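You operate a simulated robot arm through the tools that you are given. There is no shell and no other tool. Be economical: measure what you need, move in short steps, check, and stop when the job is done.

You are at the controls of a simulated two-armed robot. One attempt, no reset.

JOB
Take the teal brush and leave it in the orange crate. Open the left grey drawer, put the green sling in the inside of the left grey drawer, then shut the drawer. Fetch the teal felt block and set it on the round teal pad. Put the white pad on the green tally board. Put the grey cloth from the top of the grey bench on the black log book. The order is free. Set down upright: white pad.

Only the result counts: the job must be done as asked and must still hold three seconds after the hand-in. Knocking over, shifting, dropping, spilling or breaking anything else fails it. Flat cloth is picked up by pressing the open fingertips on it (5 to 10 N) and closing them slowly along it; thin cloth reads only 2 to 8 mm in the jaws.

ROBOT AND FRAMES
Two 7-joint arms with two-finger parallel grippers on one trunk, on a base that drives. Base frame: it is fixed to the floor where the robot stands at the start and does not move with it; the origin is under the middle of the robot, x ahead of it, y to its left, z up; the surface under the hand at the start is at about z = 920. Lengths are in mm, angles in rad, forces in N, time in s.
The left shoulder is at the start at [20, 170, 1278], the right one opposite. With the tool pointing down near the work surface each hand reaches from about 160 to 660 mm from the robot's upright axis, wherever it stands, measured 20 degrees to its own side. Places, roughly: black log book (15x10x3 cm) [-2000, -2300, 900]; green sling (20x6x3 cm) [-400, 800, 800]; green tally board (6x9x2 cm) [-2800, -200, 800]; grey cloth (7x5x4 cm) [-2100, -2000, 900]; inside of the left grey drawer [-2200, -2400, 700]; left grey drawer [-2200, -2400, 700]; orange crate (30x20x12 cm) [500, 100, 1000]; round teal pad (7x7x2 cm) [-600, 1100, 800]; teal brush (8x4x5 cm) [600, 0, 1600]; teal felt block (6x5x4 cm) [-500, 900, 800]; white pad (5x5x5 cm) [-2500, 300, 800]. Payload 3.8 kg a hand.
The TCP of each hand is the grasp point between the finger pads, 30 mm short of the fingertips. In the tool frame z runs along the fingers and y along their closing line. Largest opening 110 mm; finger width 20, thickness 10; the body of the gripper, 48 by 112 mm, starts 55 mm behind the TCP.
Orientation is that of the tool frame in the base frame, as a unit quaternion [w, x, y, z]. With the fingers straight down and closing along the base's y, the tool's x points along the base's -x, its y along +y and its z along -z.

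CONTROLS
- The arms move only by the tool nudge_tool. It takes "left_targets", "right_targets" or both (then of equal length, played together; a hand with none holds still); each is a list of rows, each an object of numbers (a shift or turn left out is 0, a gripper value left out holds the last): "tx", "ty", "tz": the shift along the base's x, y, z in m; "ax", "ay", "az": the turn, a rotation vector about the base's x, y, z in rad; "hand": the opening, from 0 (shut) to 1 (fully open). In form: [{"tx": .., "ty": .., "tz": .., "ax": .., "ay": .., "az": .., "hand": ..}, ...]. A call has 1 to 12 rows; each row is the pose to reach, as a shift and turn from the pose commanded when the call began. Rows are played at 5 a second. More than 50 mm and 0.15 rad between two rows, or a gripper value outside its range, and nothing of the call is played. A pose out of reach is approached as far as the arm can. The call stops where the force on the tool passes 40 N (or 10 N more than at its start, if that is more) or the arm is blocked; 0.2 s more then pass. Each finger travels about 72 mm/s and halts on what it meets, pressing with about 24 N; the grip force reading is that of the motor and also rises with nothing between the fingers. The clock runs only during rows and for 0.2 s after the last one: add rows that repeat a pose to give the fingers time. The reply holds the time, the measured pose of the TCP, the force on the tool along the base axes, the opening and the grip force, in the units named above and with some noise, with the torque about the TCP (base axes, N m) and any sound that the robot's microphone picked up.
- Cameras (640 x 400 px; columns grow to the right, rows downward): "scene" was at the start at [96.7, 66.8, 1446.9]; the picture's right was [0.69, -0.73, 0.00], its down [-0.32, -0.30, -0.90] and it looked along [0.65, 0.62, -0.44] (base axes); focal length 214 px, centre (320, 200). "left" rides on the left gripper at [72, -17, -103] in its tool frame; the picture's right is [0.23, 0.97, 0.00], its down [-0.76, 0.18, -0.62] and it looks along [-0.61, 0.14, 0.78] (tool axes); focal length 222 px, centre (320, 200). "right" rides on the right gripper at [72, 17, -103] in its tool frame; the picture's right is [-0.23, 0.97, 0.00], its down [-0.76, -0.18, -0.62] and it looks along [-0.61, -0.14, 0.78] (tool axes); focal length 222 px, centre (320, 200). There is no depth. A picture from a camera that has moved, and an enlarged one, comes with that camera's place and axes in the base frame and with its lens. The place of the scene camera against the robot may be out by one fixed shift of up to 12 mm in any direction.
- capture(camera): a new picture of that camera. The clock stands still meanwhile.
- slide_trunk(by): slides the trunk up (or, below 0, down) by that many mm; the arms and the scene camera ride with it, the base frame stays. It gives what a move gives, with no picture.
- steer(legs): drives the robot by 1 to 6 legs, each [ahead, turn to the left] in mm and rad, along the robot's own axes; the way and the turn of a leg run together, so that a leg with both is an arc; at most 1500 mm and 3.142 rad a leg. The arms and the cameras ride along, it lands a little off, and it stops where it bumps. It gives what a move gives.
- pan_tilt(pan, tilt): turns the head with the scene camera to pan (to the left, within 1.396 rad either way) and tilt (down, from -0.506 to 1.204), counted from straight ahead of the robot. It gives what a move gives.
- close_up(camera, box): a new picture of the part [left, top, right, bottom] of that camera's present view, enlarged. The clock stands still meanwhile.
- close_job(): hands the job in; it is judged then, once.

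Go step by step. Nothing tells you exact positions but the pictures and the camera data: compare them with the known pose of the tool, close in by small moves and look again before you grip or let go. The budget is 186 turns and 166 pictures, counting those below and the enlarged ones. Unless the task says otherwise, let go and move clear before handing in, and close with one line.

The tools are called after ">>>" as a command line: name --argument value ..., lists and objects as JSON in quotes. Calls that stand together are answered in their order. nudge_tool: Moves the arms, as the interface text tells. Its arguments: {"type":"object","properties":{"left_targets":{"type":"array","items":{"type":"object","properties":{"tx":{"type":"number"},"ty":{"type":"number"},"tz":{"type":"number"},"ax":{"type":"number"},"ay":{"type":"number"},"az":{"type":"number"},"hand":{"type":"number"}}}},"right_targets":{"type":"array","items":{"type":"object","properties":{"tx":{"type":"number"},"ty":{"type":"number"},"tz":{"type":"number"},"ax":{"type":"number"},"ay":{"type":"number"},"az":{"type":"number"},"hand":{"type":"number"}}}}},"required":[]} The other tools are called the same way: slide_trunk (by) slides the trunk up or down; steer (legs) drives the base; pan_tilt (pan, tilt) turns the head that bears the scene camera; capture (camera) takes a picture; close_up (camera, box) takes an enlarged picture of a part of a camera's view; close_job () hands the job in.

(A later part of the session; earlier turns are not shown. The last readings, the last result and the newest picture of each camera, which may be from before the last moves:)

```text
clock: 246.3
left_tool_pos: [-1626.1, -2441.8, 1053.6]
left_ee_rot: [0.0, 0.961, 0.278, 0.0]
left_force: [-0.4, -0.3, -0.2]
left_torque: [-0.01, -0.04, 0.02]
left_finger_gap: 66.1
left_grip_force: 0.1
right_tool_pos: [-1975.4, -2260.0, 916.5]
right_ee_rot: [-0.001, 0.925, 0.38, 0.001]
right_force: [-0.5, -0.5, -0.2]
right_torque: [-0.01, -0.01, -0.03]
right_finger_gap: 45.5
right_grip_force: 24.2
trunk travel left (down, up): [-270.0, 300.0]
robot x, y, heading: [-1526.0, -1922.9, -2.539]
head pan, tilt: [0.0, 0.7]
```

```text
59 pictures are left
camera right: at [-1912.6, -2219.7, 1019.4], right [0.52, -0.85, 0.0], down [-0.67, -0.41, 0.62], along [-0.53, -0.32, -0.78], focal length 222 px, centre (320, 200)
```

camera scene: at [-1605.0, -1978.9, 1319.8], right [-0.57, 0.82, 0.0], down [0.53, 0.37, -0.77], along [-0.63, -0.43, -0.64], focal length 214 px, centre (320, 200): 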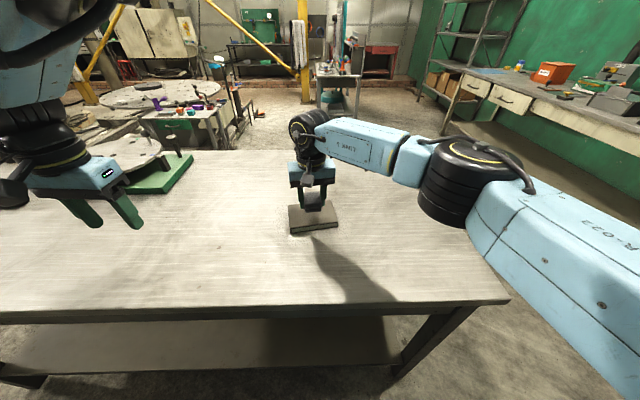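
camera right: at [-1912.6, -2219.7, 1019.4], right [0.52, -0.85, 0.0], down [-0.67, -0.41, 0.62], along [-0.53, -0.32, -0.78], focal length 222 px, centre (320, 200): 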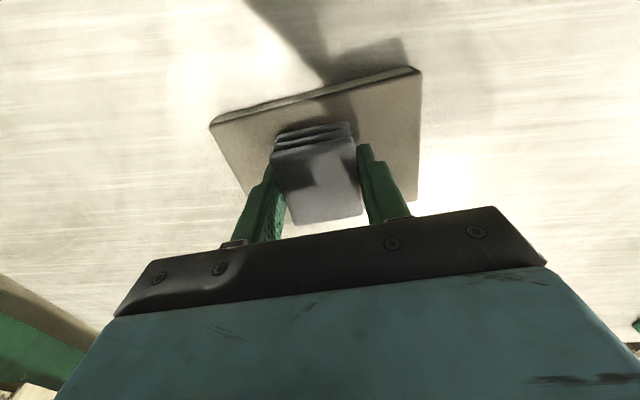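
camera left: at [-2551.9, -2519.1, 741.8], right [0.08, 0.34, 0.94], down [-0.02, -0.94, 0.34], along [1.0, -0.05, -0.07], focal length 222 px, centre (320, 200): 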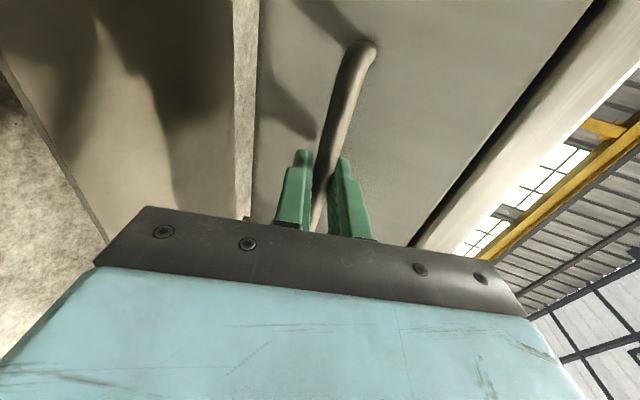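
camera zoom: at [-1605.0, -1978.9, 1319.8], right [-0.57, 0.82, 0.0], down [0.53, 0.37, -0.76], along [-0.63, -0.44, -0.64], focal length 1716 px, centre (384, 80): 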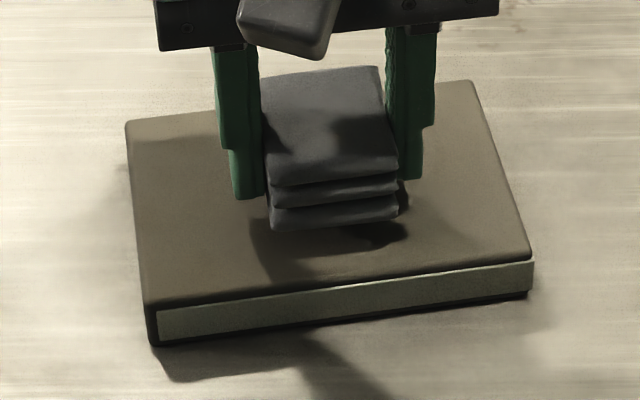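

Centred over the book; lower the last few millimetres.

>>> nudge_tool --right_targets '[{"tx": 0.003, "ty": 0.002, "tz": -0.004}, {"tx": 0.003, "ty": 0.002, "tz": -0.008}, {"tx": 0.003, "ty": 0.002, "tz": -0.011}, {"tx": 0.003, "ty": 0.002, "tz": -0.011}]'

>>> close_up --camera "scene" --box '[272, 190, 352, 240]'

```text
clock: 247.3
left_tool_pos: [-1626.3, -2441.9, 1053.7]
left_ee_rot: [0.0, 0.96, 0.279, 0.0]
left_force: [-0.6, -0.2, 0.5]
left_torque: [-0.01, 0.02, 0.01]
left_finger_gap: 66.0
left_grip_force: 0.0
right_tool_pos: [-1972.9, -2256.1, 904.6]
right_ee_rot: [0.0, 0.925, 0.379, 0.002]
right_force: [-1.0, -0.8, -1.2]
right_torque: [-0.01, 0.0, 0.0]
right_finger_gap: 45.4
right_grip_force: 24.2
trunk travel left (down, up): [-270.0, 300.0]
robot x, y, heading: [-1523.3, -1927.3, -2.535]
head pan, tilt: [0.0, 0.7]
```

```text
8.00 times, centred on (312, 215) of scene
camera zoom: at [-1605.0, -1979.0, 1319.8], right [-0.57, 0.82, 0.0], down [0.53, 0.37, -0.76], along [-0.63, -0.44, -0.64], focal length 1716 px, centre (384, 80)
```

zoom: 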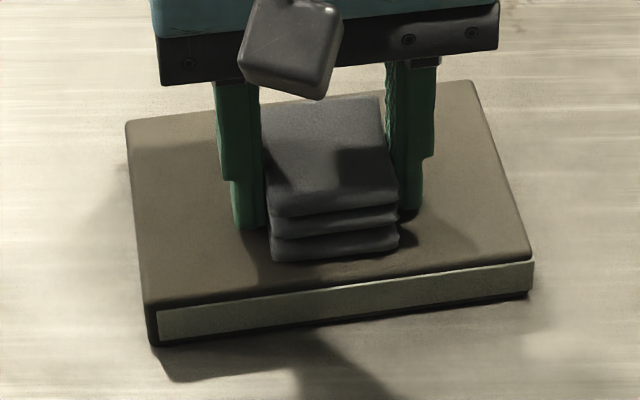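

>>> nudge_tool --right_targets '[{"tz": -0.003}, {"tz": -0.006}, {"tz": -0.006}]'

>>> close_up --camera "scene" --box '[272, 190, 352, 240]'

```text
clock: 248.1
left_tool_pos: [-1624.3, -2440.6, 1055.8]
left_ee_rot: [0.0, 0.96, 0.279, -0.001]
left_force: [-1.0, 0.2, 0.5]
left_torque: [0.01, 0.02, -0.02]
left_finger_gap: 66.2
left_grip_force: 0.0
right_tool_pos: [-1972.3, -2256.2, 904.3]
right_ee_rot: [0.002, 0.925, 0.379, -0.003]
right_force: [-1.9, 0.0, 33.4]
right_torque: [0.25, 0.0, -0.14]
right_finger_gap: 45.5
right_grip_force: 23.8
trunk travel left (down, up): [-270.0, 300.0]
robot x, y, heading: [-1526.1, -1919.2, -2.534]
head pan, tilt: [0.0, 0.7]
```

```text
8.00 times, centred on (312, 215) of scene
camera zoom: at [-1603.0, -1977.5, 1320.3], right [-0.57, 0.82, 0.0], down [0.53, 0.37, -0.77], along [-0.63, -0.44, -0.64], focal length 1716 px, centre (384, 80)
```

zoom: 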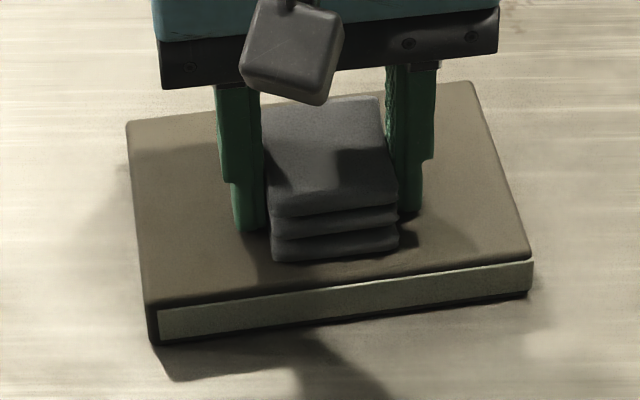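

Contact on the book. Ease up, release, rise clear and draw the hand back.

>>> nudge_tool --right_targets '[{"tz": 0.006}, {"tz": 0.006}, {"tz": 0.006, "hand": 0.5}, {"tz": 0.006, "hand": 0.6}, {"tz": 0.006, "hand": 0.7}, {"tz": 0.03}, {"tz": 0.07}, {"tz": 0.11}, {"tz": 0.15}, {"tz": 0.19}]'

>>> nudge_tool --right_targets '[{"tx": 0.02, "ty": 0.045, "az": -0.06}, {"tx": 0.04, "ty": 0.09, "az": -0.12}, {"tx": 0.06, "ty": 0.135, "az": -0.18}, {"tx": 0.085, "ty": 0.17, "az": -0.18}, {"tx": 0.11, "ty": 0.2, "az": -0.18}]'

>>> close_up --camera "scene" --box '[232, 165, 392, 265]'

```text
clock: 250.3
left_tool_pos: [-1624.9, -2441.7, 1055.0]
left_ee_rot: [0.0, 0.96, 0.279, 0.0]
left_force: [-0.2, 0.4, -0.4]
left_torque: [-0.01, 0.0, 0.01]
left_finger_gap: 66.1
left_grip_force: 0.0
right_tool_pos: [-1972.3, -2253.5, 1089.0]
right_ee_rot: [0.0, 0.925, 0.38, 0.001]
right_force: [0.9, -0.1, 0.4]
right_torque: [0.04, -0.02, 0.01]
right_finger_gap: 77.0
right_grip_force: 0.2
trunk travel left (down, up): [-270.0, 300.0]
robot x, y, heading: [-1526.6, -1919.3, -2.538]
head pan, tilt: [0.0, 0.7]
```

```text
clock: 251.5
left_tool_pos: [-1625.8, -2440.5, 1054.4]
left_ee_rot: [0.001, 0.96, 0.279, 0.001]
left_force: [0.0, -0.4, -0.1]
left_torque: [-0.01, 0.0, -0.01]
left_finger_gap: 65.9
left_grip_force: 0.0
right_tool_pos: [-1865.2, -2055.7, 1092.0]
right_ee_rot: [0.0, 0.956, 0.295, 0.001]
right_force: [-1.2, -0.2, 0.3]
right_torque: [-0.02, 0.02, 0.0]
right_finger_gap: 77.0
right_grip_force: 0.1
trunk travel left (down, up): [-270.0, 300.0]
robot x, y, heading: [-1526.6, -1920.5, -2.531]
head pan, tilt: [0.0, 0.7]
```

```text
4.00 times, centred on (312, 215) of scene
camera zoom: at [-1604.9, -1978.3, 1319.8], right [-0.57, 0.82, 0.0], down [0.53, 0.37, -0.77], along [-0.63, -0.44, -0.64], focal length 858 px, centre (352, 140)
```

zoom: 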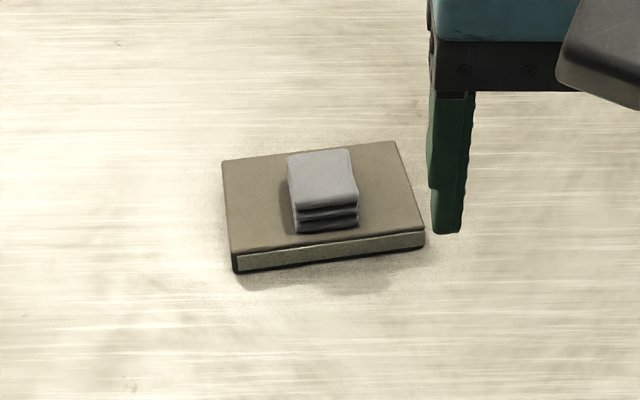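

The cloth rests on the book. Now back to the blue cart for the white pad, using the right hand.

>>> steer --legs '[[-250, 0], [0, -2.051], [1055, 0], [1055, 0], [0, 1.555]]'

>>> pan_tilt --pan -0.2 --tilt 0.5

>>> capture --camera "scene"

```text
clock: 272.0
left_tool_pos: [-1918.4, -105.2, 1053.2]
left_ee_rot: [0.0, 0.999, 0.033, 0.0]
left_force: [-0.6, -0.5, -1.4]
left_torque: [0.02, -0.01, 0.01]
left_finger_gap: 65.9
left_grip_force: 0.2
right_tool_pos: [-1945.2, 348.7, 1091.4]
right_ee_rot: [0.0, 0.999, 0.049, 0.002]
right_force: [0.0, -0.1, -0.7]
right_torque: [0.0, 0.02, 0.02]
right_finger_gap: 77.0
right_grip_force: 0.0
trunk travel left (down, up): [-270.0, 300.0]
robot x, y, heading: [-1583.6, 303.7, -3.038]
head pan, tilt: [0.0, 0.7]
```

```text
clock: 272.8
left_tool_pos: [-1918.9, -105.5, 1053.6]
left_ee_rot: [-0.001, 0.999, 0.033, 0.0]
left_force: [0.3, 0.1, -0.5]
left_torque: [-0.02, 0.0, -0.01]
left_finger_gap: 66.1
left_grip_force: 0.1
right_tool_pos: [-1944.8, 348.7, 1091.1]
right_ee_rot: [0.0, 0.999, 0.049, 0.002]
right_force: [-1.0, -0.3, 0.2]
right_torque: [0.0, -0.02, 0.01]
right_finger_gap: 76.9
right_grip_force: 0.1
trunk travel left (down, up): [-270.0, 300.0]
robot x, y, heading: [-1584.7, 302.5, -3.041]
head pan, tilt: [-0.201, 0.499]
```

```text
55 pictures are left
camera scene: at [-1685.4, 313.0, 1337.4], right [0.1, 1.0, 0.0], down [0.48, -0.05, -0.88], along [-0.87, 0.08, -0.48], focal length 214 px, centre (320, 200)
```

scene: 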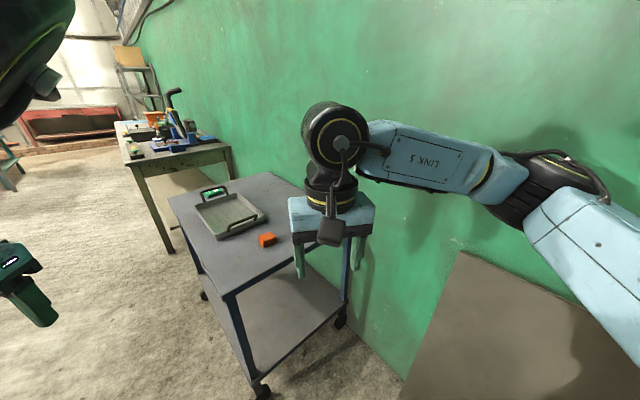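

I'll extend the right hand forward so the elbow stays off the wall, then approach.

>>> nudge_tool --right_targets '[{"tx": -0.041, "ty": -0.004}, {"tx": -0.082, "ty": -0.008}, {"tx": -0.123, "ty": -0.012}, {"tx": -0.164, "ty": -0.017}, {"tx": -0.164, "ty": -0.017, "hand": 1.0}]'

>>> steer --legs '[[300, 0]]'

>>> pan_tilt --pan 0.0 --tilt 0.8

>>> capture --camera "scene"

>>> capture --camera "right"

```text
clock: 274.0
left_tool_pos: [-1918.4, -104.5, 1053.1]
left_ee_rot: [0.001, 0.999, 0.032, 0.0]
left_force: [-0.4, 0.1, -0.1]
left_torque: [0.02, -0.01, -0.01]
left_finger_gap: 66.3
left_grip_force: 0.1
right_tool_pos: [-2107.6, 330.6, 1093.5]
right_ee_rot: [0.0, 0.999, 0.049, 0.001]
right_force: [0.4, 0.2, -0.6]
right_torque: [-0.01, -0.01, 0.0]
right_finger_gap: 110.1
right_grip_force: 0.0
trunk travel left (down, up): [-270.0, 300.0]
robot x, y, heading: [-1581.3, 306.7, -3.04]
head pan, tilt: [-0.201, 0.499]
```

```text
clock: 276.1
left_tool_pos: [-2230.7, -130.9, 1052.7]
left_ee_rot: [0.0, 1.0, 0.026, 0.0]
left_force: [-0.6, 0.6, -0.2]
left_torque: [0.0, -0.02, 0.02]
left_finger_gap: 65.7
left_grip_force: 0.1
right_tool_pos: [-2413.6, 307.0, 1092.2]
right_ee_rot: [0.0, 0.999, 0.043, 0.002]
right_force: [-1.3, 0.3, -0.6]
right_torque: [0.0, -0.01, -0.01]
right_finger_gap: 110.1
right_grip_force: 0.1
trunk travel left (down, up): [-270.0, 300.0]
robot x, y, heading: [-1887.6, 274.0, -3.049]
head pan, tilt: [-0.201, 0.499]
```

```text
clock: 276.9
left_tool_pos: [-2229.8, -131.0, 1054.5]
left_ee_rot: [0.0, 1.0, 0.026, -0.001]
left_force: [-0.2, 0.4, 1.2]
left_torque: [0.0, -0.02, 0.03]
left_finger_gap: 66.3
left_grip_force: 0.1
right_tool_pos: [-2413.0, 306.4, 1092.6]
right_ee_rot: [0.0, 0.999, 0.043, 0.001]
right_force: [0.2, 0.1, 0.8]
right_torque: [0.02, -0.02, 0.03]
right_finger_gap: 109.9
right_grip_force: 0.1
trunk travel left (down, up): [-270.0, 300.0]
robot x, y, heading: [-1889.5, 268.2, -3.052]
head pan, tilt: [0.0, 0.799]
```

```text
54 pictures are left
camera scene: at [-1981.0, 267.0, 1311.6], right [-0.09, 1.0, 0.0], down [0.71, 0.07, -0.7], along [-0.69, -0.06, -0.72], focal length 214 px, centre (320, 200)
```

scene: 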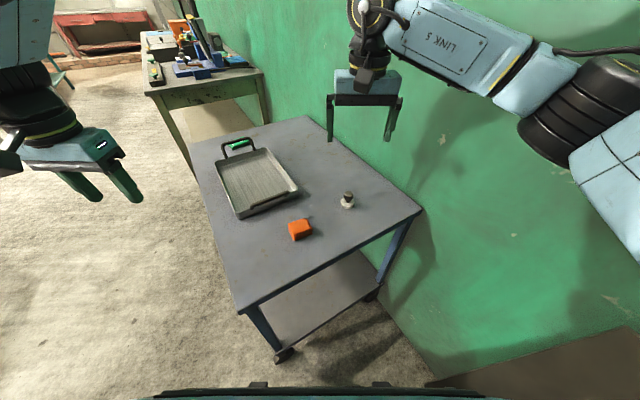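

```text
53 pictures are left
camera right: at [-2339.8, 296.2, 1195.8], right [-0.14, -0.99, 0.0], down [-0.78, 0.11, 0.62], along [-0.61, 0.09, -0.78], focal length 222 px, centre (320, 200)
```

right: 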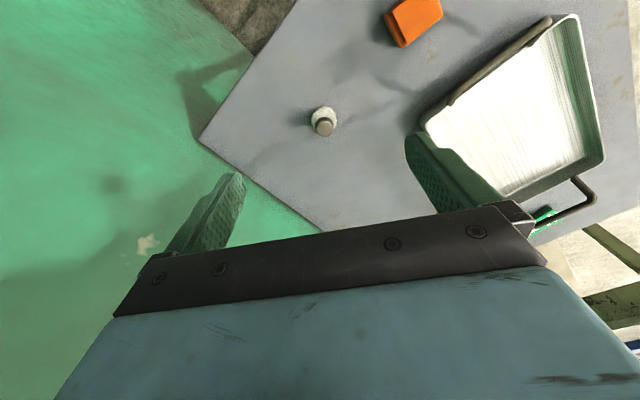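

The white pad is at about [-2459, 311]. I'll hover over it and zoom in on its shape.

>>> nudge_tool --right_targets '[{"tx": -0.02, "ty": 0.002, "tz": -0.04}, {"tx": -0.04, "ty": 0.004, "tz": -0.08}, {"tx": -0.046, "ty": 0.005, "tz": -0.12}, {"tx": -0.046, "ty": 0.005, "tz": -0.16}, {"tx": -0.046, "ty": 0.005, "tz": -0.18}]'

>>> close_up --camera "right" --box '[240, 100, 400, 200]'

>>> close_up --camera "scene" --box '[315, 170, 379, 210]'

```text
clock: 278.1
left_tool_pos: [-2230.4, -132.6, 1053.3]
left_ee_rot: [0.001, 1.0, 0.026, 0.0]
left_force: [-0.6, -0.3, 0.1]
left_torque: [0.0, 0.01, -0.03]
left_finger_gap: 66.1
left_grip_force: 0.0
right_tool_pos: [-2457.1, 311.4, 910.7]
right_ee_rot: [0.0, 0.999, 0.043, 0.001]
right_force: [0.2, -0.4, -0.5]
right_torque: [-0.01, -0.01, 0.01]
right_finger_gap: 110.0
right_grip_force: 0.0
trunk travel left (down, up): [-270.0, 300.0]
robot x, y, heading: [-1891.3, 273.8, -3.048]
head pan, tilt: [0.0, 0.799]
```

```text
4.00 times, centred on (320, 150) of right
camera zoom: at [-2383.9, 301.4, 1014.4], right [-0.14, -0.99, 0.0], down [-0.78, 0.11, 0.62], along [-0.62, 0.09, -0.78], focal length 888 px, centre (320, 400)
```

zoom: 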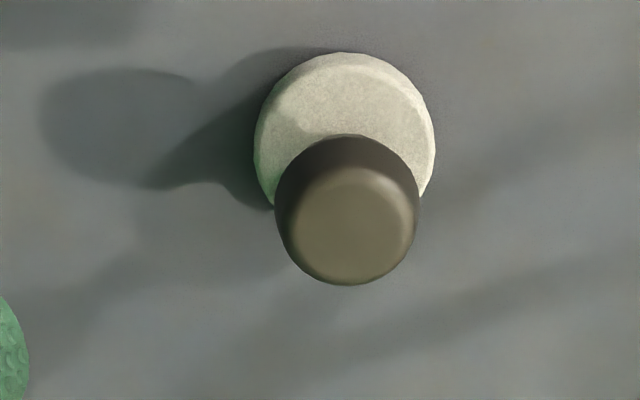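

```text
10.00 times, centred on (347, 190) of scene
camera zoom: at [-1981.1, 266.9, 1311.5], right [-0.09, 1.0, 0.0], down [0.71, 0.07, -0.7], along [-0.69, -0.06, -0.72], focal length 2145 px, centre (50, 300)
```

zoom: 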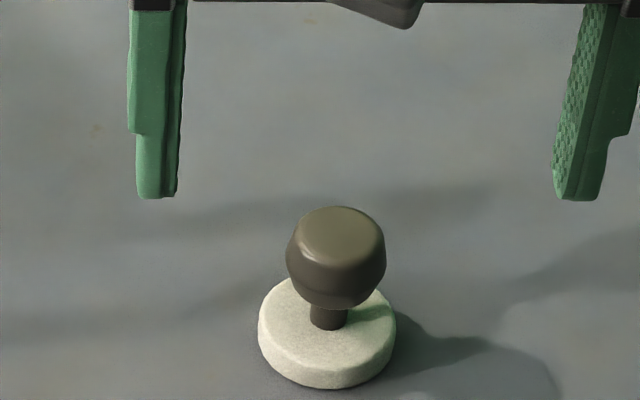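

The pad has a 44 mm white disc with a knob. Its centre is nearer [-2468, 308]; I'll shift and descend partway, then re-check.

>>> nudge_tool --right_targets '[{"tx": -0.011, "ty": -0.003, "tz": -0.015, "hand": 0.8}, {"tx": -0.011, "ty": -0.003, "tz": -0.03, "hand": 0.7}, {"tx": -0.011, "ty": -0.003, "tz": -0.04, "hand": 0.7}]'

>>> capture --camera "right"

>>> close_up --camera "scene" --box '[315, 170, 379, 210]'

```text
clock: 278.9
left_tool_pos: [-2230.1, -131.9, 1054.2]
left_ee_rot: [0.0, 1.0, 0.026, 0.0]
left_force: [0.1, -0.5, -0.8]
left_torque: [-0.02, -0.02, 0.03]
left_finger_gap: 65.9
left_grip_force: 0.1
right_tool_pos: [-2467.8, 310.7, 872.1]
right_ee_rot: [-0.001, 0.999, 0.043, 0.001]
right_force: [0.7, -0.1, 0.1]
right_torque: [0.03, 0.04, 0.02]
right_finger_gap: 76.9
right_grip_force: 0.1
trunk travel left (down, up): [-270.0, 300.0]
robot x, y, heading: [-1889.4, 270.6, -3.05]
head pan, tilt: [0.0, 0.799]
```

```text
50 pictures are left
camera right: at [-2394.9, 299.3, 974.6], right [-0.14, -0.99, 0.0], down [-0.78, 0.11, 0.62], along [-0.61, 0.09, -0.78], focal length 222 px, centre (320, 200)
```

right: 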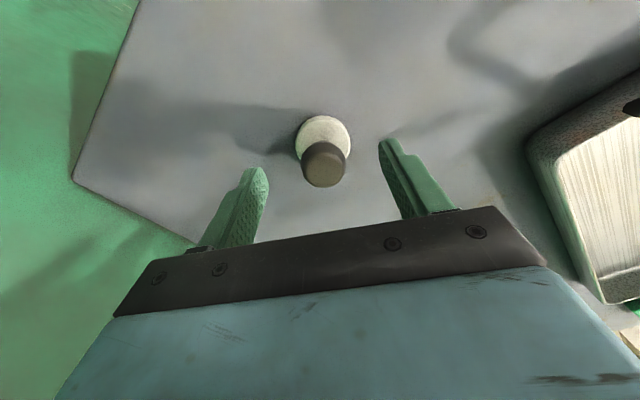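

```text
10.00 times, centred on (347, 190) of scene
camera zoom: at [-1981.1, 266.8, 1311.5], right [-0.09, 1.0, 0.0], down [0.71, 0.07, -0.7], along [-0.69, -0.06, -0.72], focal length 2145 px, centre (50, 300)
```

zoom: 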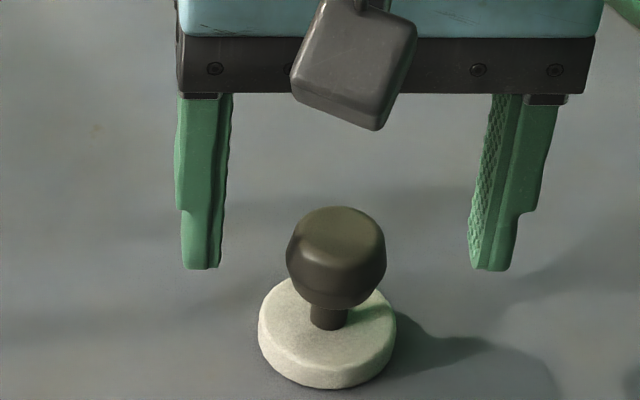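

Aligned within a few millimetres. Descend so the fingertips flank the knob above the disc, then close gently.

>>> nudge_tool --right_targets '[{"tx": 0.001, "ty": -0.003, "tz": -0.015}, {"tx": 0.001, "ty": -0.003, "tz": -0.027}, {"tx": 0.001, "ty": -0.003, "tz": -0.027}]'

>>> close_up --camera "scene" --box '[315, 170, 379, 210]'

```text
clock: 279.6
left_tool_pos: [-2229.3, -132.1, 1053.9]
left_ee_rot: [0.0, 1.0, 0.026, 0.0]
left_force: [-0.2, 0.0, 0.9]
left_torque: [0.01, -0.01, 0.01]
left_finger_gap: 65.9
left_grip_force: 0.1
right_tool_pos: [-2467.8, 306.6, 844.1]
right_ee_rot: [0.001, 0.999, 0.043, 0.001]
right_force: [0.4, 0.3, 0.0]
right_torque: [0.0, 0.01, -0.04]
right_finger_gap: 77.0
right_grip_force: 0.1
trunk travel left (down, up): [-270.0, 300.0]
robot x, y, heading: [-1885.0, 272.0, -3.049]
head pan, tilt: [0.0, 0.799]
```

```text
10.00 times, centred on (347, 190) of scene
camera zoom: at [-1981.0, 266.9, 1311.5], right [-0.09, 1.0, 0.0], down [0.71, 0.07, -0.7], along [-0.69, -0.06, -0.72], focal length 2145 px, centre (50, 300)
```

zoom: 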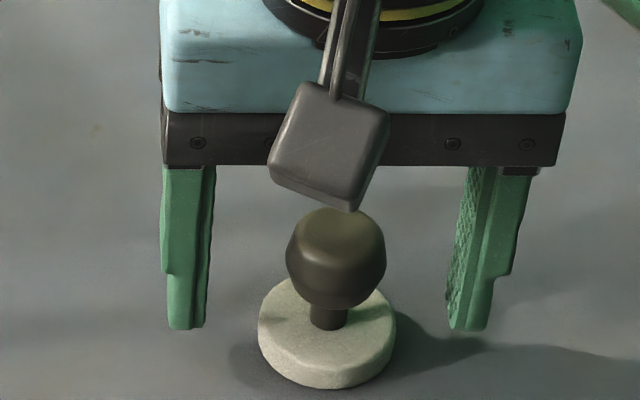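

Good bracket. Close on the knob.

>>> nudge_tool --right_targets '[{"hand": 0.55}, {"hand": 0.45}, {"hand": 0.35}, {"hand": 0.25}, {"hand": 0.15}, {"hand": 0.15}]'

>>> nudge_tool --right_targets '[{"tz": 0.01}, {"tz": 0.03}, {"tz": 0.06}, {"tz": 0.06}]'

>>> close_up --camera "scene" --box '[299, 150, 395, 210]'

>>> capture --camera "right"

```text
clock: 281.1
left_tool_pos: [-2230.4, -130.0, 1053.7]
left_ee_rot: [0.0, 1.0, 0.026, 0.001]
left_force: [-0.2, -0.1, -0.3]
left_torque: [0.0, -0.02, -0.02]
left_finger_gap: 66.2
left_grip_force: 0.0
right_tool_pos: [-2467.7, 307.1, 845.8]
right_ee_rot: [0.0, 0.999, 0.043, 0.001]
right_force: [-0.5, 0.9, 0.0]
right_torque: [0.05, -0.01, -0.01]
right_finger_gap: 30.6
right_grip_force: 24.0
trunk travel left (down, up): [-270.0, 300.0]
robot x, y, heading: [-1888.8, 272.4, -3.052]
head pan, tilt: [0.0, 0.799]
```

```text
clock: 282.1
left_tool_pos: [-2229.6, -131.0, 1053.5]
left_ee_rot: [0.0, 1.0, 0.026, 0.0]
left_force: [0.4, 0.5, -0.6]
left_torque: [0.01, -0.02, -0.02]
left_finger_gap: 66.2
left_grip_force: 0.0
right_tool_pos: [-2467.7, 304.8, 904.6]
right_ee_rot: [0.0, 0.999, 0.043, 0.001]
right_force: [-0.9, 0.0, 0.7]
right_torque: [-0.01, 0.0, -0.01]
right_finger_gap: 30.9
right_grip_force: 24.3
trunk travel left (down, up): [-270.0, 300.0]
robot x, y, heading: [-1890.7, 276.3, -3.047]
head pan, tilt: [0.0, 0.799]
```

```text
6.67 times, centred on (347, 180) of scene
camera zoom: at [-1981.2, 266.9, 1311.5], right [-0.09, 1.0, 0.0], down [0.71, 0.07, -0.7], along [-0.69, -0.06, -0.72], focal length 1430 px, centre (140, 333)
```

zoom: 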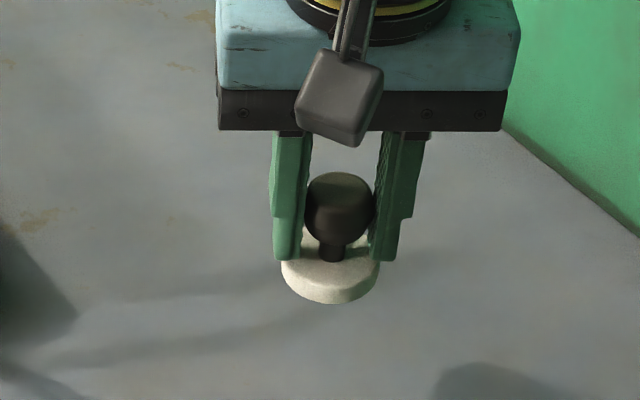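

```text
46 pictures are left
camera right: at [-2393.7, 294.9, 1008.3], right [-0.14, -0.99, 0.0], down [-0.78, 0.11, 0.62], along [-0.61, 0.09, -0.78], focal length 222 px, centre (320, 200)
```

right: 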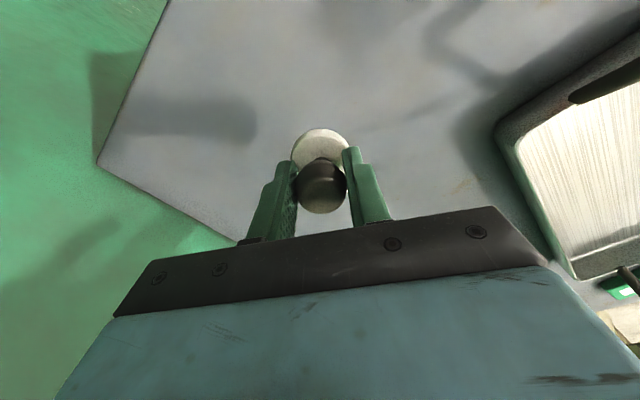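

The white pad is held upright by its knob. Raise it, back off from the cart, tuck the hand and drive around to the cart's free long side.

>>> nudge_tool --right_targets '[{"tz": 0.04}, {"tz": 0.08}, {"tz": 0.12}, {"tz": 0.16}, {"tz": 0.18}]'

>>> steer --legs '[[-300, 0]]'

>>> nudge_tool --right_targets '[{"tx": 0.04, "ty": 0.01}, {"tx": 0.08, "ty": 0.02}, {"tx": 0.12, "ty": 0.03}, {"tx": 0.16, "ty": 0.04}, {"tx": 0.19, "ty": 0.05}]'

>>> steer --legs '[[0, 1.301], [609, 0], [0, -0.857], [754, 0], [0, -1.463]]'

>>> pan_tilt --pan 0.0 --tilt 0.7

>>> capture --camera "scene"

```text
clock: 283.2
left_tool_pos: [-2230.3, -132.0, 1052.5]
left_ee_rot: [0.0, 1.0, 0.026, 0.0]
left_force: [0.6, -0.3, -0.5]
left_torque: [0.02, 0.0, 0.0]
left_finger_gap: 65.8
left_grip_force: 0.1
right_tool_pos: [-2469.2, 306.0, 1084.6]
right_ee_rot: [0.0, 0.999, 0.042, 0.002]
right_force: [0.3, 1.1, -0.1]
right_torque: [-0.02, 0.0, 0.02]
right_finger_gap: 30.9
right_grip_force: 23.7
trunk travel left (down, up): [-270.0, 300.0]
robot x, y, heading: [-1888.6, 270.6, -3.051]
head pan, tilt: [0.0, 0.799]
```

```text
clock: 285.3
left_tool_pos: [-1931.7, -104.3, 1053.9]
left_ee_rot: [0.0, 1.0, 0.026, 0.0]
left_force: [0.6, 0.0, 1.2]
left_torque: [0.02, -0.02, -0.06]
left_finger_gap: 65.9
left_grip_force: 0.0
right_tool_pos: [-2168.5, 334.8, 1084.5]
right_ee_rot: [0.001, 0.999, 0.044, 0.001]
right_force: [0.1, -0.1, 0.2]
right_torque: [-0.02, 0.01, -0.01]
right_finger_gap: 30.7
right_grip_force: 23.9
trunk travel left (down, up): [-270.0, 300.0]
robot x, y, heading: [-1588.7, 303.6, -3.047]
head pan, tilt: [0.0, 0.799]
```

```text
clock: 286.5
left_tool_pos: [-1931.1, -103.1, 1053.5]
left_ee_rot: [0.0, 1.0, 0.027, 0.0]
left_force: [-0.1, 0.8, 0.1]
left_torque: [-0.01, 0.01, 0.0]
left_finger_gap: 65.7
left_grip_force: 0.1
right_tool_pos: [-1979.6, 382.4, 1086.2]
right_ee_rot: [0.0, 0.999, 0.043, 0.001]
right_force: [-0.1, 0.3, -0.3]
right_torque: [-0.03, 0.0, 0.0]
right_finger_gap: 30.7
right_grip_force: 24.0
trunk travel left (down, up): [-270.0, 300.0]
robot x, y, heading: [-1589.3, 301.8, -3.048]
head pan, tilt: [0.0, 0.799]
```

```text
clock: 302.8
left_tool_pos: [-2896.7, -515.0, 1054.6]
left_ee_rot: [0.0, 0.859, -0.513, 0.0]
left_force: [-0.7, -0.3, 0.2]
left_torque: [0.0, -0.01, 0.03]
left_finger_gap: 66.0
left_grip_force: 0.1
right_tool_pos: [-2479.4, -262.0, 1087.0]
right_ee_rot: [0.002, 0.867, -0.498, 0.001]
right_force: [0.4, 0.4, -0.4]
right_torque: [0.0, -0.04, 0.01]
right_finger_gap: 30.3
right_grip_force: 23.9
trunk travel left (down, up): [-270.0, 300.0]
robot x, y, heading: [-2387.2, -648.7, 2.108]
head pan, tilt: [0.0, 0.799]
```

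```text
clock: 303.5
left_tool_pos: [-2897.2, -515.3, 1053.7]
left_ee_rot: [0.0, 0.859, -0.511, 0.0]
left_force: [-0.3, 0.4, 0.2]
left_torque: [0.02, -0.01, 0.0]
left_finger_gap: 66.0
left_grip_force: 0.0
right_tool_pos: [-2479.3, -262.1, 1086.6]
right_ee_rot: [0.001, 0.867, -0.498, 0.001]
right_force: [-0.1, 0.0, -0.2]
right_torque: [0.01, 0.03, 0.01]
right_finger_gap: 30.4
right_grip_force: 23.9
trunk travel left (down, up): [-270.0, 300.0]
robot x, y, heading: [-2385.7, -648.9, 2.108]
head pan, tilt: [0.0, 0.7]
```

```text
45 pictures are left
camera scene: at [-2431.3, -554.4, 1319.7], right [0.86, 0.51, 0.0], down [0.33, -0.55, -0.76], along [-0.39, 0.66, -0.64], focal length 214 px, centre (320, 200)
```

scene: 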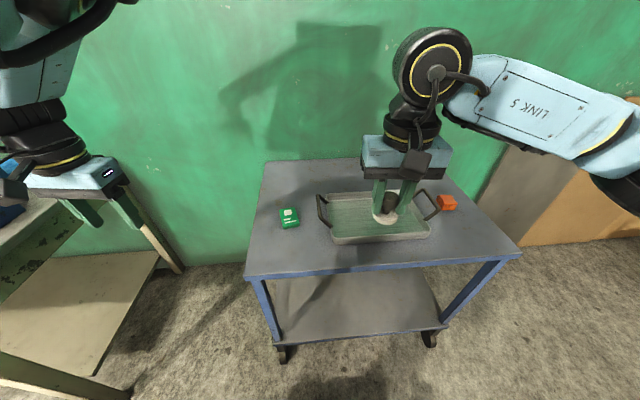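

The tally board is at about [-2788, -160]. I'll raise the left hand to clear the workbench on the left and drive 135 mm closer.

>>> nudge_tool --left_targets '[{"tz": 0.04}, {"tz": 0.08}, {"tz": 0.12}, {"tz": 0.15}]'

>>> steer --legs '[[135, 0]]'

>>> capture --camera "scene"

>>> close_up --camera "scene" --box '[240, 180, 400, 280]'

```text
clock: 304.5
left_tool_pos: [-2897.0, -514.0, 1201.2]
left_ee_rot: [0.001, 0.86, -0.511, 0.005]
left_force: [-1.0, -0.1, -0.8]
left_torque: [0.0, 0.01, -0.04]
left_finger_gap: 66.1
left_grip_force: 0.0
right_tool_pos: [-2479.7, -261.9, 1086.7]
right_ee_rot: [0.001, 0.868, -0.497, 0.002]
right_force: [0.8, 0.0, -0.6]
right_torque: [0.0, 0.0, 0.01]
right_finger_gap: 30.2
right_grip_force: 24.0
trunk travel left (down, up): [-270.0, 300.0]
robot x, y, heading: [-2382.3, -646.8, 2.103]
head pan, tilt: [0.0, 0.7]
```

```text
clock: 305.8
left_tool_pos: [-2966.6, -397.8, 1201.6]
left_ee_rot: [0.001, 0.859, -0.512, 0.004]
left_force: [0.1, 0.2, 0.4]
left_torque: [-0.01, 0.0, 0.0]
left_finger_gap: 66.1
left_grip_force: 0.1
right_tool_pos: [-2548.1, -144.8, 1086.1]
right_ee_rot: [0.001, 0.868, -0.497, 0.001]
right_force: [0.2, -0.7, 0.1]
right_torque: [-0.02, -0.02, -0.02]
right_finger_gap: 30.4
right_grip_force: 23.8
trunk travel left (down, up): [-270.0, 300.0]
robot x, y, heading: [-2454.1, -532.9, 2.106]
head pan, tilt: [0.0, 0.7]
```

```text
44 pictures are left
camera scene: at [-2514.7, -438.0, 1344.1], right [0.78, 0.62, 0.0], down [0.26, -0.33, -0.91], along [-0.56, 0.71, -0.41], focal length 214 px, centre (320, 200)
```

scene: 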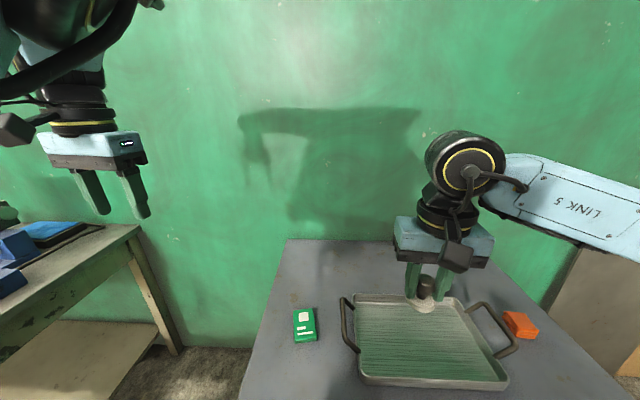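

```text
4.00 times, centred on (320, 230) of scene
camera zoom: at [-2514.7, -438.0, 1344.1], right [0.78, 0.62, 0.0], down [0.26, -0.33, -0.91], along [-0.56, 0.71, -0.41], focal length 858 px, centre (320, 80)
```

zoom: 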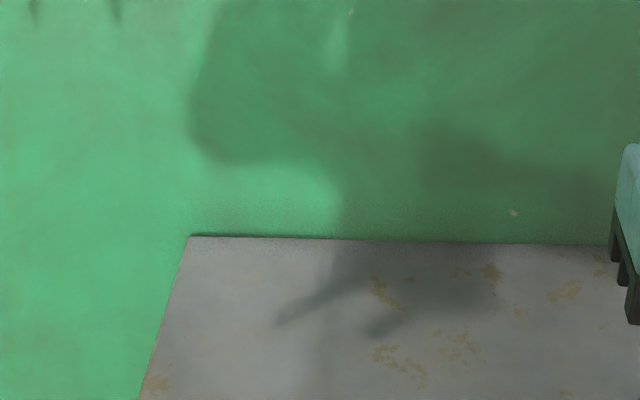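

The raised left elbow is nudging the head again, so I'll lower the left hand a little and re-aim the camera.

>>> nudge_tool --left_targets '[{"tz": -0.04}, {"tz": -0.08}, {"tz": -0.1}]'

>>> pan_tilt --pan 0.0 --tilt 0.75

>>> close_up --camera "scene" --box '[220, 160, 460, 310]'

```text
clock: 306.6
left_tool_pos: [-2968.5, -398.1, 1102.0]
left_ee_rot: [0.002, 0.859, -0.511, 0.004]
left_force: [-0.1, 0.6, 0.1]
left_torque: [0.01, 0.02, -0.03]
left_finger_gap: 65.8
left_grip_force: 0.0
right_tool_pos: [-2548.7, -146.3, 1085.2]
right_ee_rot: [0.0, 0.868, -0.497, 0.002]
right_force: [-0.4, -0.1, -0.7]
right_torque: [0.02, 0.0, -0.03]
right_finger_gap: 30.2
right_grip_force: 24.0
trunk travel left (down, up): [-270.0, 300.0]
robot x, y, heading: [-2456.7, -534.7, 2.105]
head pan, tilt: [0.0, 0.7]
```

```text
clock: 307.2
left_tool_pos: [-2966.9, -398.8, 1101.9]
left_ee_rot: [0.002, 0.859, -0.511, 0.004]
left_force: [0.2, 0.4, 1.1]
left_torque: [-0.02, 0.01, -0.01]
left_finger_gap: 65.9
left_grip_force: 0.1
right_tool_pos: [-2547.9, -146.1, 1086.5]
right_ee_rot: [0.001, 0.868, -0.496, 0.0]
right_force: [-0.1, -0.6, -1.7]
right_torque: [0.0, -0.02, 0.01]
right_finger_gap: 30.2
right_grip_force: 24.0
trunk travel left (down, up): [-270.0, 300.0]
robot x, y, heading: [-2452.7, -536.0, 2.105]
head pan, tilt: [0.0, 0.75]
```

```text
2.67 times, centred on (340, 235) of scene
camera zoom: at [-2503.5, -438.0, 1324.8], right [0.84, 0.54, 0.0], down [0.32, -0.51, -0.8], along [-0.43, 0.68, -0.6], focal length 572 px, centre (267, 107)
```

zoom: 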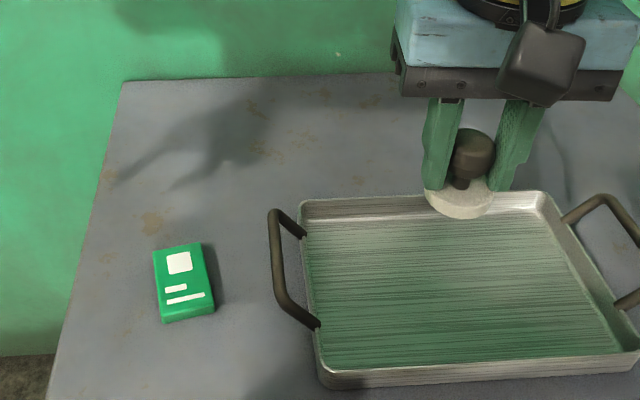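

Carry the pad over the board at about [-2787, -166], staying high over the tray.

>>> nudge_tool --right_targets '[{"tx": -0.04, "ty": -0.003}, {"tx": -0.08, "ty": -0.007}, {"tx": -0.12, "ty": -0.01}, {"tx": -0.16, "ty": -0.013}, {"tx": -0.2, "ty": -0.017}, {"tx": -0.238, "ty": -0.02}, {"tx": -0.238, "ty": -0.02, "tz": -0.04}, {"tx": -0.238, "ty": -0.02, "tz": -0.08}, {"tx": -0.238, "ty": -0.02, "tz": -0.12}, {"tx": -0.238, "ty": -0.02, "tz": -0.12}]'

>>> capture --camera "right"

>>> close_up --camera "scene" --box '[220, 160, 460, 310]'

```text
clock: 309.4
left_tool_pos: [-2966.9, -400.5, 1101.5]
left_ee_rot: [0.002, 0.859, -0.511, 0.004]
left_force: [-0.4, 0.0, 0.5]
left_torque: [0.0, 0.03, -0.02]
left_finger_gap: 66.3
left_grip_force: 0.0
right_tool_pos: [-2785.4, -168.8, 963.5]
right_ee_rot: [0.001, 0.868, -0.497, 0.001]
right_force: [0.6, -0.3, -0.7]
right_torque: [0.03, -0.02, 0.05]
right_finger_gap: 30.4
right_grip_force: 23.7
trunk travel left (down, up): [-270.0, 300.0]
robot x, y, heading: [-2456.5, -531.6, 2.111]
head pan, tilt: [0.0, 0.75]
```

```text
41 pictures are left
camera right: at [-2763.3, -238.8, 1068.1], right [-0.96, -0.3, 0.0], down [-0.23, 0.75, 0.62], along [-0.18, 0.59, -0.78], focal length 222 px, centre (320, 200)
```

right: 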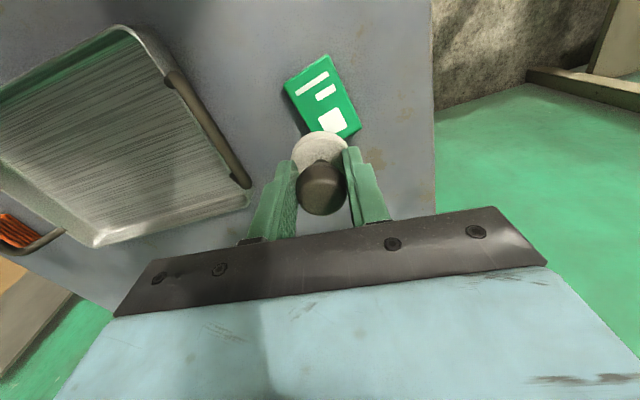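

```text
2.67 times, centred on (340, 235) of scene
camera zoom: at [-2503.7, -438.4, 1324.6], right [0.84, 0.54, 0.0], down [0.32, -0.51, -0.8], along [-0.43, 0.67, -0.6], focal length 572 px, centre (267, 107)
```

zoom: 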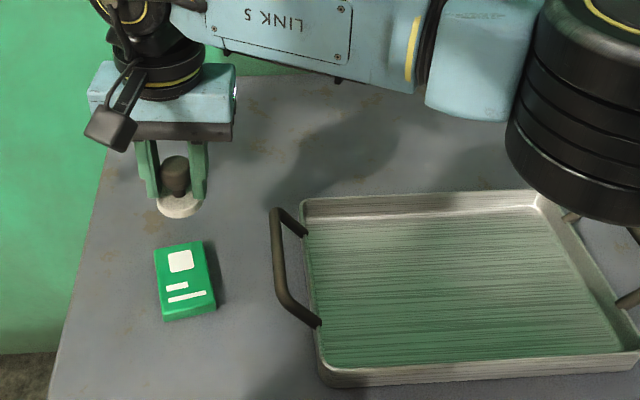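

Directly above the board. Contact should come at TCP z≈866; I'll descend to 885 and look.

>>> nudge_tool --right_targets '[{"ty": -0.002, "tz": -0.025}, {"ty": -0.002, "tz": -0.05}, {"ty": -0.002, "tz": -0.07}, {"ty": -0.002, "tz": -0.08}, {"ty": -0.002, "tz": -0.08}]'

>>> capture --camera "right"

>>> close_up --camera "scene" --box '[250, 190, 346, 250]'

```text
clock: 310.6
left_tool_pos: [-2966.2, -399.5, 1102.0]
left_ee_rot: [0.001, 0.859, -0.512, 0.004]
left_force: [-0.5, -0.4, -0.6]
left_torque: [0.0, 0.0, 0.04]
left_finger_gap: 65.9
left_grip_force: 0.1
right_tool_pos: [-2786.3, -167.6, 886.3]
right_ee_rot: [0.001, 0.868, -0.497, 0.0]
right_force: [-0.4, -0.4, 0.3]
right_torque: [-0.01, 0.01, -0.02]
right_finger_gap: 30.5
right_grip_force: 24.0
trunk travel left (down, up): [-270.0, 300.0]
robot x, y, heading: [-2456.8, -538.7, 2.107]
head pan, tilt: [0.0, 0.75]
```

```text
39 pictures are left
camera right: at [-2764.0, -238.8, 989.8], right [-0.95, -0.3, 0.0], down [-0.23, 0.75, 0.62], along [-0.18, 0.59, -0.78], focal length 222 px, centre (320, 200)
```

right: 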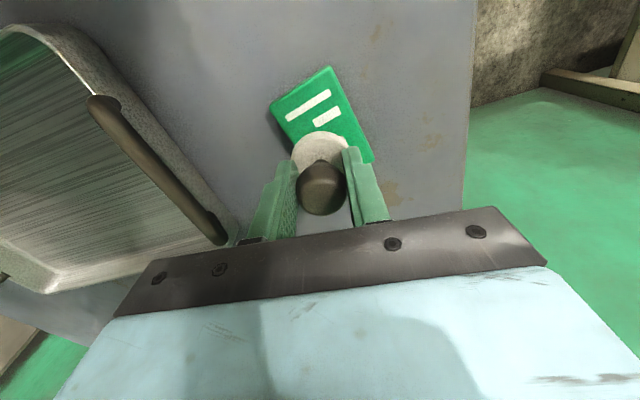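

```text
6.67 times, centred on (298, 220) of scene
camera zoom: at [-2503.8, -438.3, 1324.5], right [0.84, 0.54, 0.0], down [0.32, -0.51, -0.8], along [-0.43, 0.67, -0.6], focal length 1430 px, centre (467, 67)
```

zoom: 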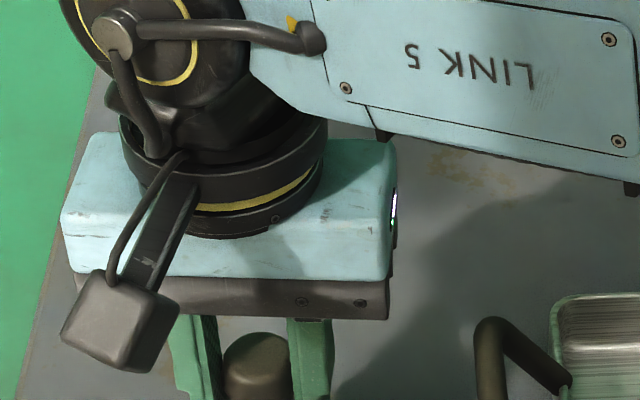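

Board centre is about 5 mm nearer to me. Trim and lower stepwise to contact.

>>> nudge_tool --right_targets '[{"tx": 0.001, "ty": -0.005, "tz": -0.006}, {"tx": 0.001, "ty": -0.005, "tz": -0.012}, {"tx": 0.001, "ty": -0.005, "tz": -0.016}, {"tx": 0.001, "ty": -0.005, "tz": -0.016}]'

>>> capture --camera "right"

>>> close_up --camera "scene" --box '[250, 230, 346, 290]'

```text
clock: 311.6
left_tool_pos: [-2967.1, -398.9, 1102.2]
left_ee_rot: [0.001, 0.859, -0.511, 0.004]
left_force: [-0.5, 0.8, 0.0]
left_torque: [0.03, 0.02, 0.01]
left_finger_gap: 65.9
left_grip_force: 0.1
right_tool_pos: [-2785.5, -173.2, 870.3]
right_ee_rot: [0.001, 0.868, -0.497, 0.001]
right_force: [0.0, 0.3, -1.3]
right_torque: [-0.02, 0.01, 0.02]
right_finger_gap: 30.3
right_grip_force: 24.1
trunk travel left (down, up): [-270.0, 300.0]
robot x, y, heading: [-2457.4, -528.8, 2.107]
head pan, tilt: [0.0, 0.75]
```

```text
37 pictures are left
camera right: at [-2763.9, -242.9, 973.1], right [-0.96, -0.3, 0.0], down [-0.23, 0.75, 0.62], along [-0.18, 0.59, -0.78], focal length 222 px, centre (320, 200)
```

right: 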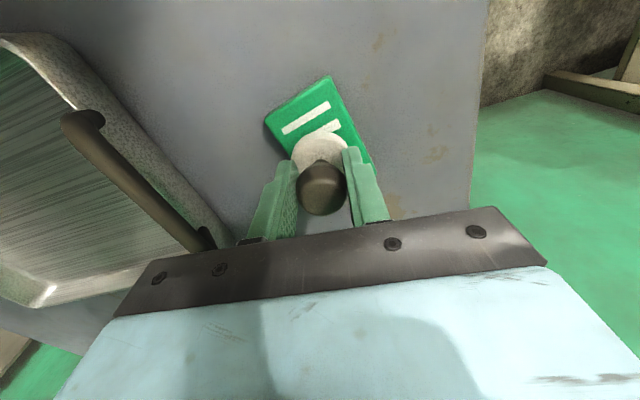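

```text
6.67 times, centred on (298, 260) of scene
camera zoom: at [-2503.8, -438.3, 1324.5], right [0.84, 0.54, 0.0], down [0.33, -0.51, -0.8], along [-0.43, 0.67, -0.6], focal length 1430 px, centre (467, -200)
```

zoom: 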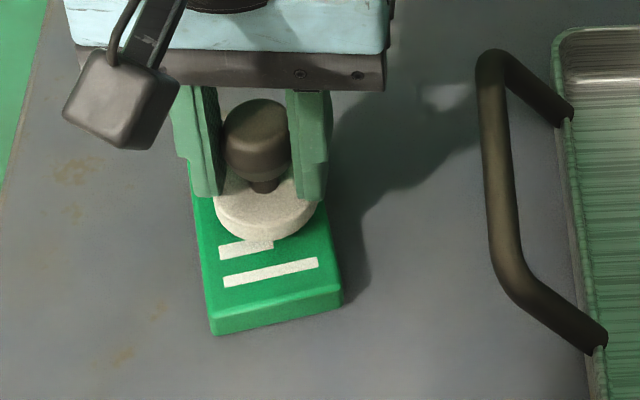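

The disc is nearly centred on the board; small trim toward me, then lower to contact.

>>> nudge_tool --right_targets '[{"ty": -0.005}, {"ty": -0.005, "tz": -0.003}, {"ty": -0.005, "tz": -0.006}, {"ty": -0.005, "tz": -0.008}, {"ty": -0.005, "tz": -0.008}]'

>>> close_up --camera "scene" --box '[250, 230, 346, 290]'

```text
clock: 312.8
left_tool_pos: [-2966.8, -397.9, 1101.9]
left_ee_rot: [0.003, 0.859, -0.512, 0.005]
left_force: [-1.2, -0.1, -0.5]
left_torque: [0.0, 0.01, -0.01]
left_finger_gap: 66.0
left_grip_force: 0.1
right_tool_pos: [-2785.7, -178.4, 863.1]
right_ee_rot: [0.001, 0.868, -0.496, 0.001]
right_force: [-0.5, 0.1, -0.7]
right_torque: [0.0, 0.0, 0.03]
right_finger_gap: 30.4
right_grip_force: 24.3
trunk travel left (down, up): [-270.0, 300.0]
robot x, y, heading: [-2453.9, -533.9, 2.112]
head pan, tilt: [0.0, 0.75]
```

```text
6.67 times, centred on (298, 260) of scene
camera zoom: at [-2503.9, -438.5, 1324.4], right [0.84, 0.54, 0.0], down [0.33, -0.51, -0.8], along [-0.43, 0.67, -0.6], focal length 1430 px, centre (467, -200)
```

zoom: 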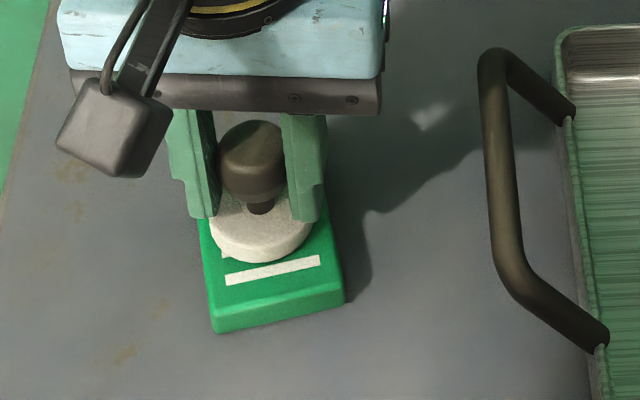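

>>> nudge_tool --right_targets '[{"tz": -0.002}, {"tz": -0.004}, {"tz": -0.006}, {"tz": -0.006}]'

>>> close_up --camera "scene" --box '[250, 230, 346, 290]'

```text
clock: 313.8
left_tool_pos: [-2965.4, -400.2, 1102.3]
left_ee_rot: [0.002, 0.859, -0.512, 0.003]
left_force: [-0.1, 1.1, 0.1]
left_torque: [0.01, -0.04, 0.0]
left_finger_gap: 66.0
left_grip_force: 0.1
right_tool_pos: [-2785.1, -178.6, 858.7]
right_ee_rot: [0.001, 0.867, -0.498, -0.001]
right_force: [1.4, 0.7, 26.1]
right_torque: [0.19, 0.02, -0.06]
right_finger_gap: 30.4
right_grip_force: 23.7
trunk travel left (down, up): [-270.0, 300.0]
robot x, y, heading: [-2458.7, -533.3, 2.105]
head pan, tilt: [0.0, 0.75]
```

```text
6.67 times, centred on (298, 260) of scene
camera zoom: at [-2502.6, -439.8, 1324.6], right [0.84, 0.54, 0.0], down [0.33, -0.51, -0.8], along [-0.43, 0.67, -0.6], focal length 1430 px, centre (467, -200)
```

zoom: 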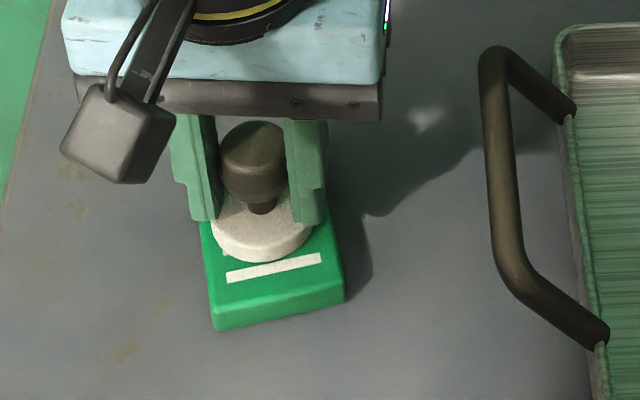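

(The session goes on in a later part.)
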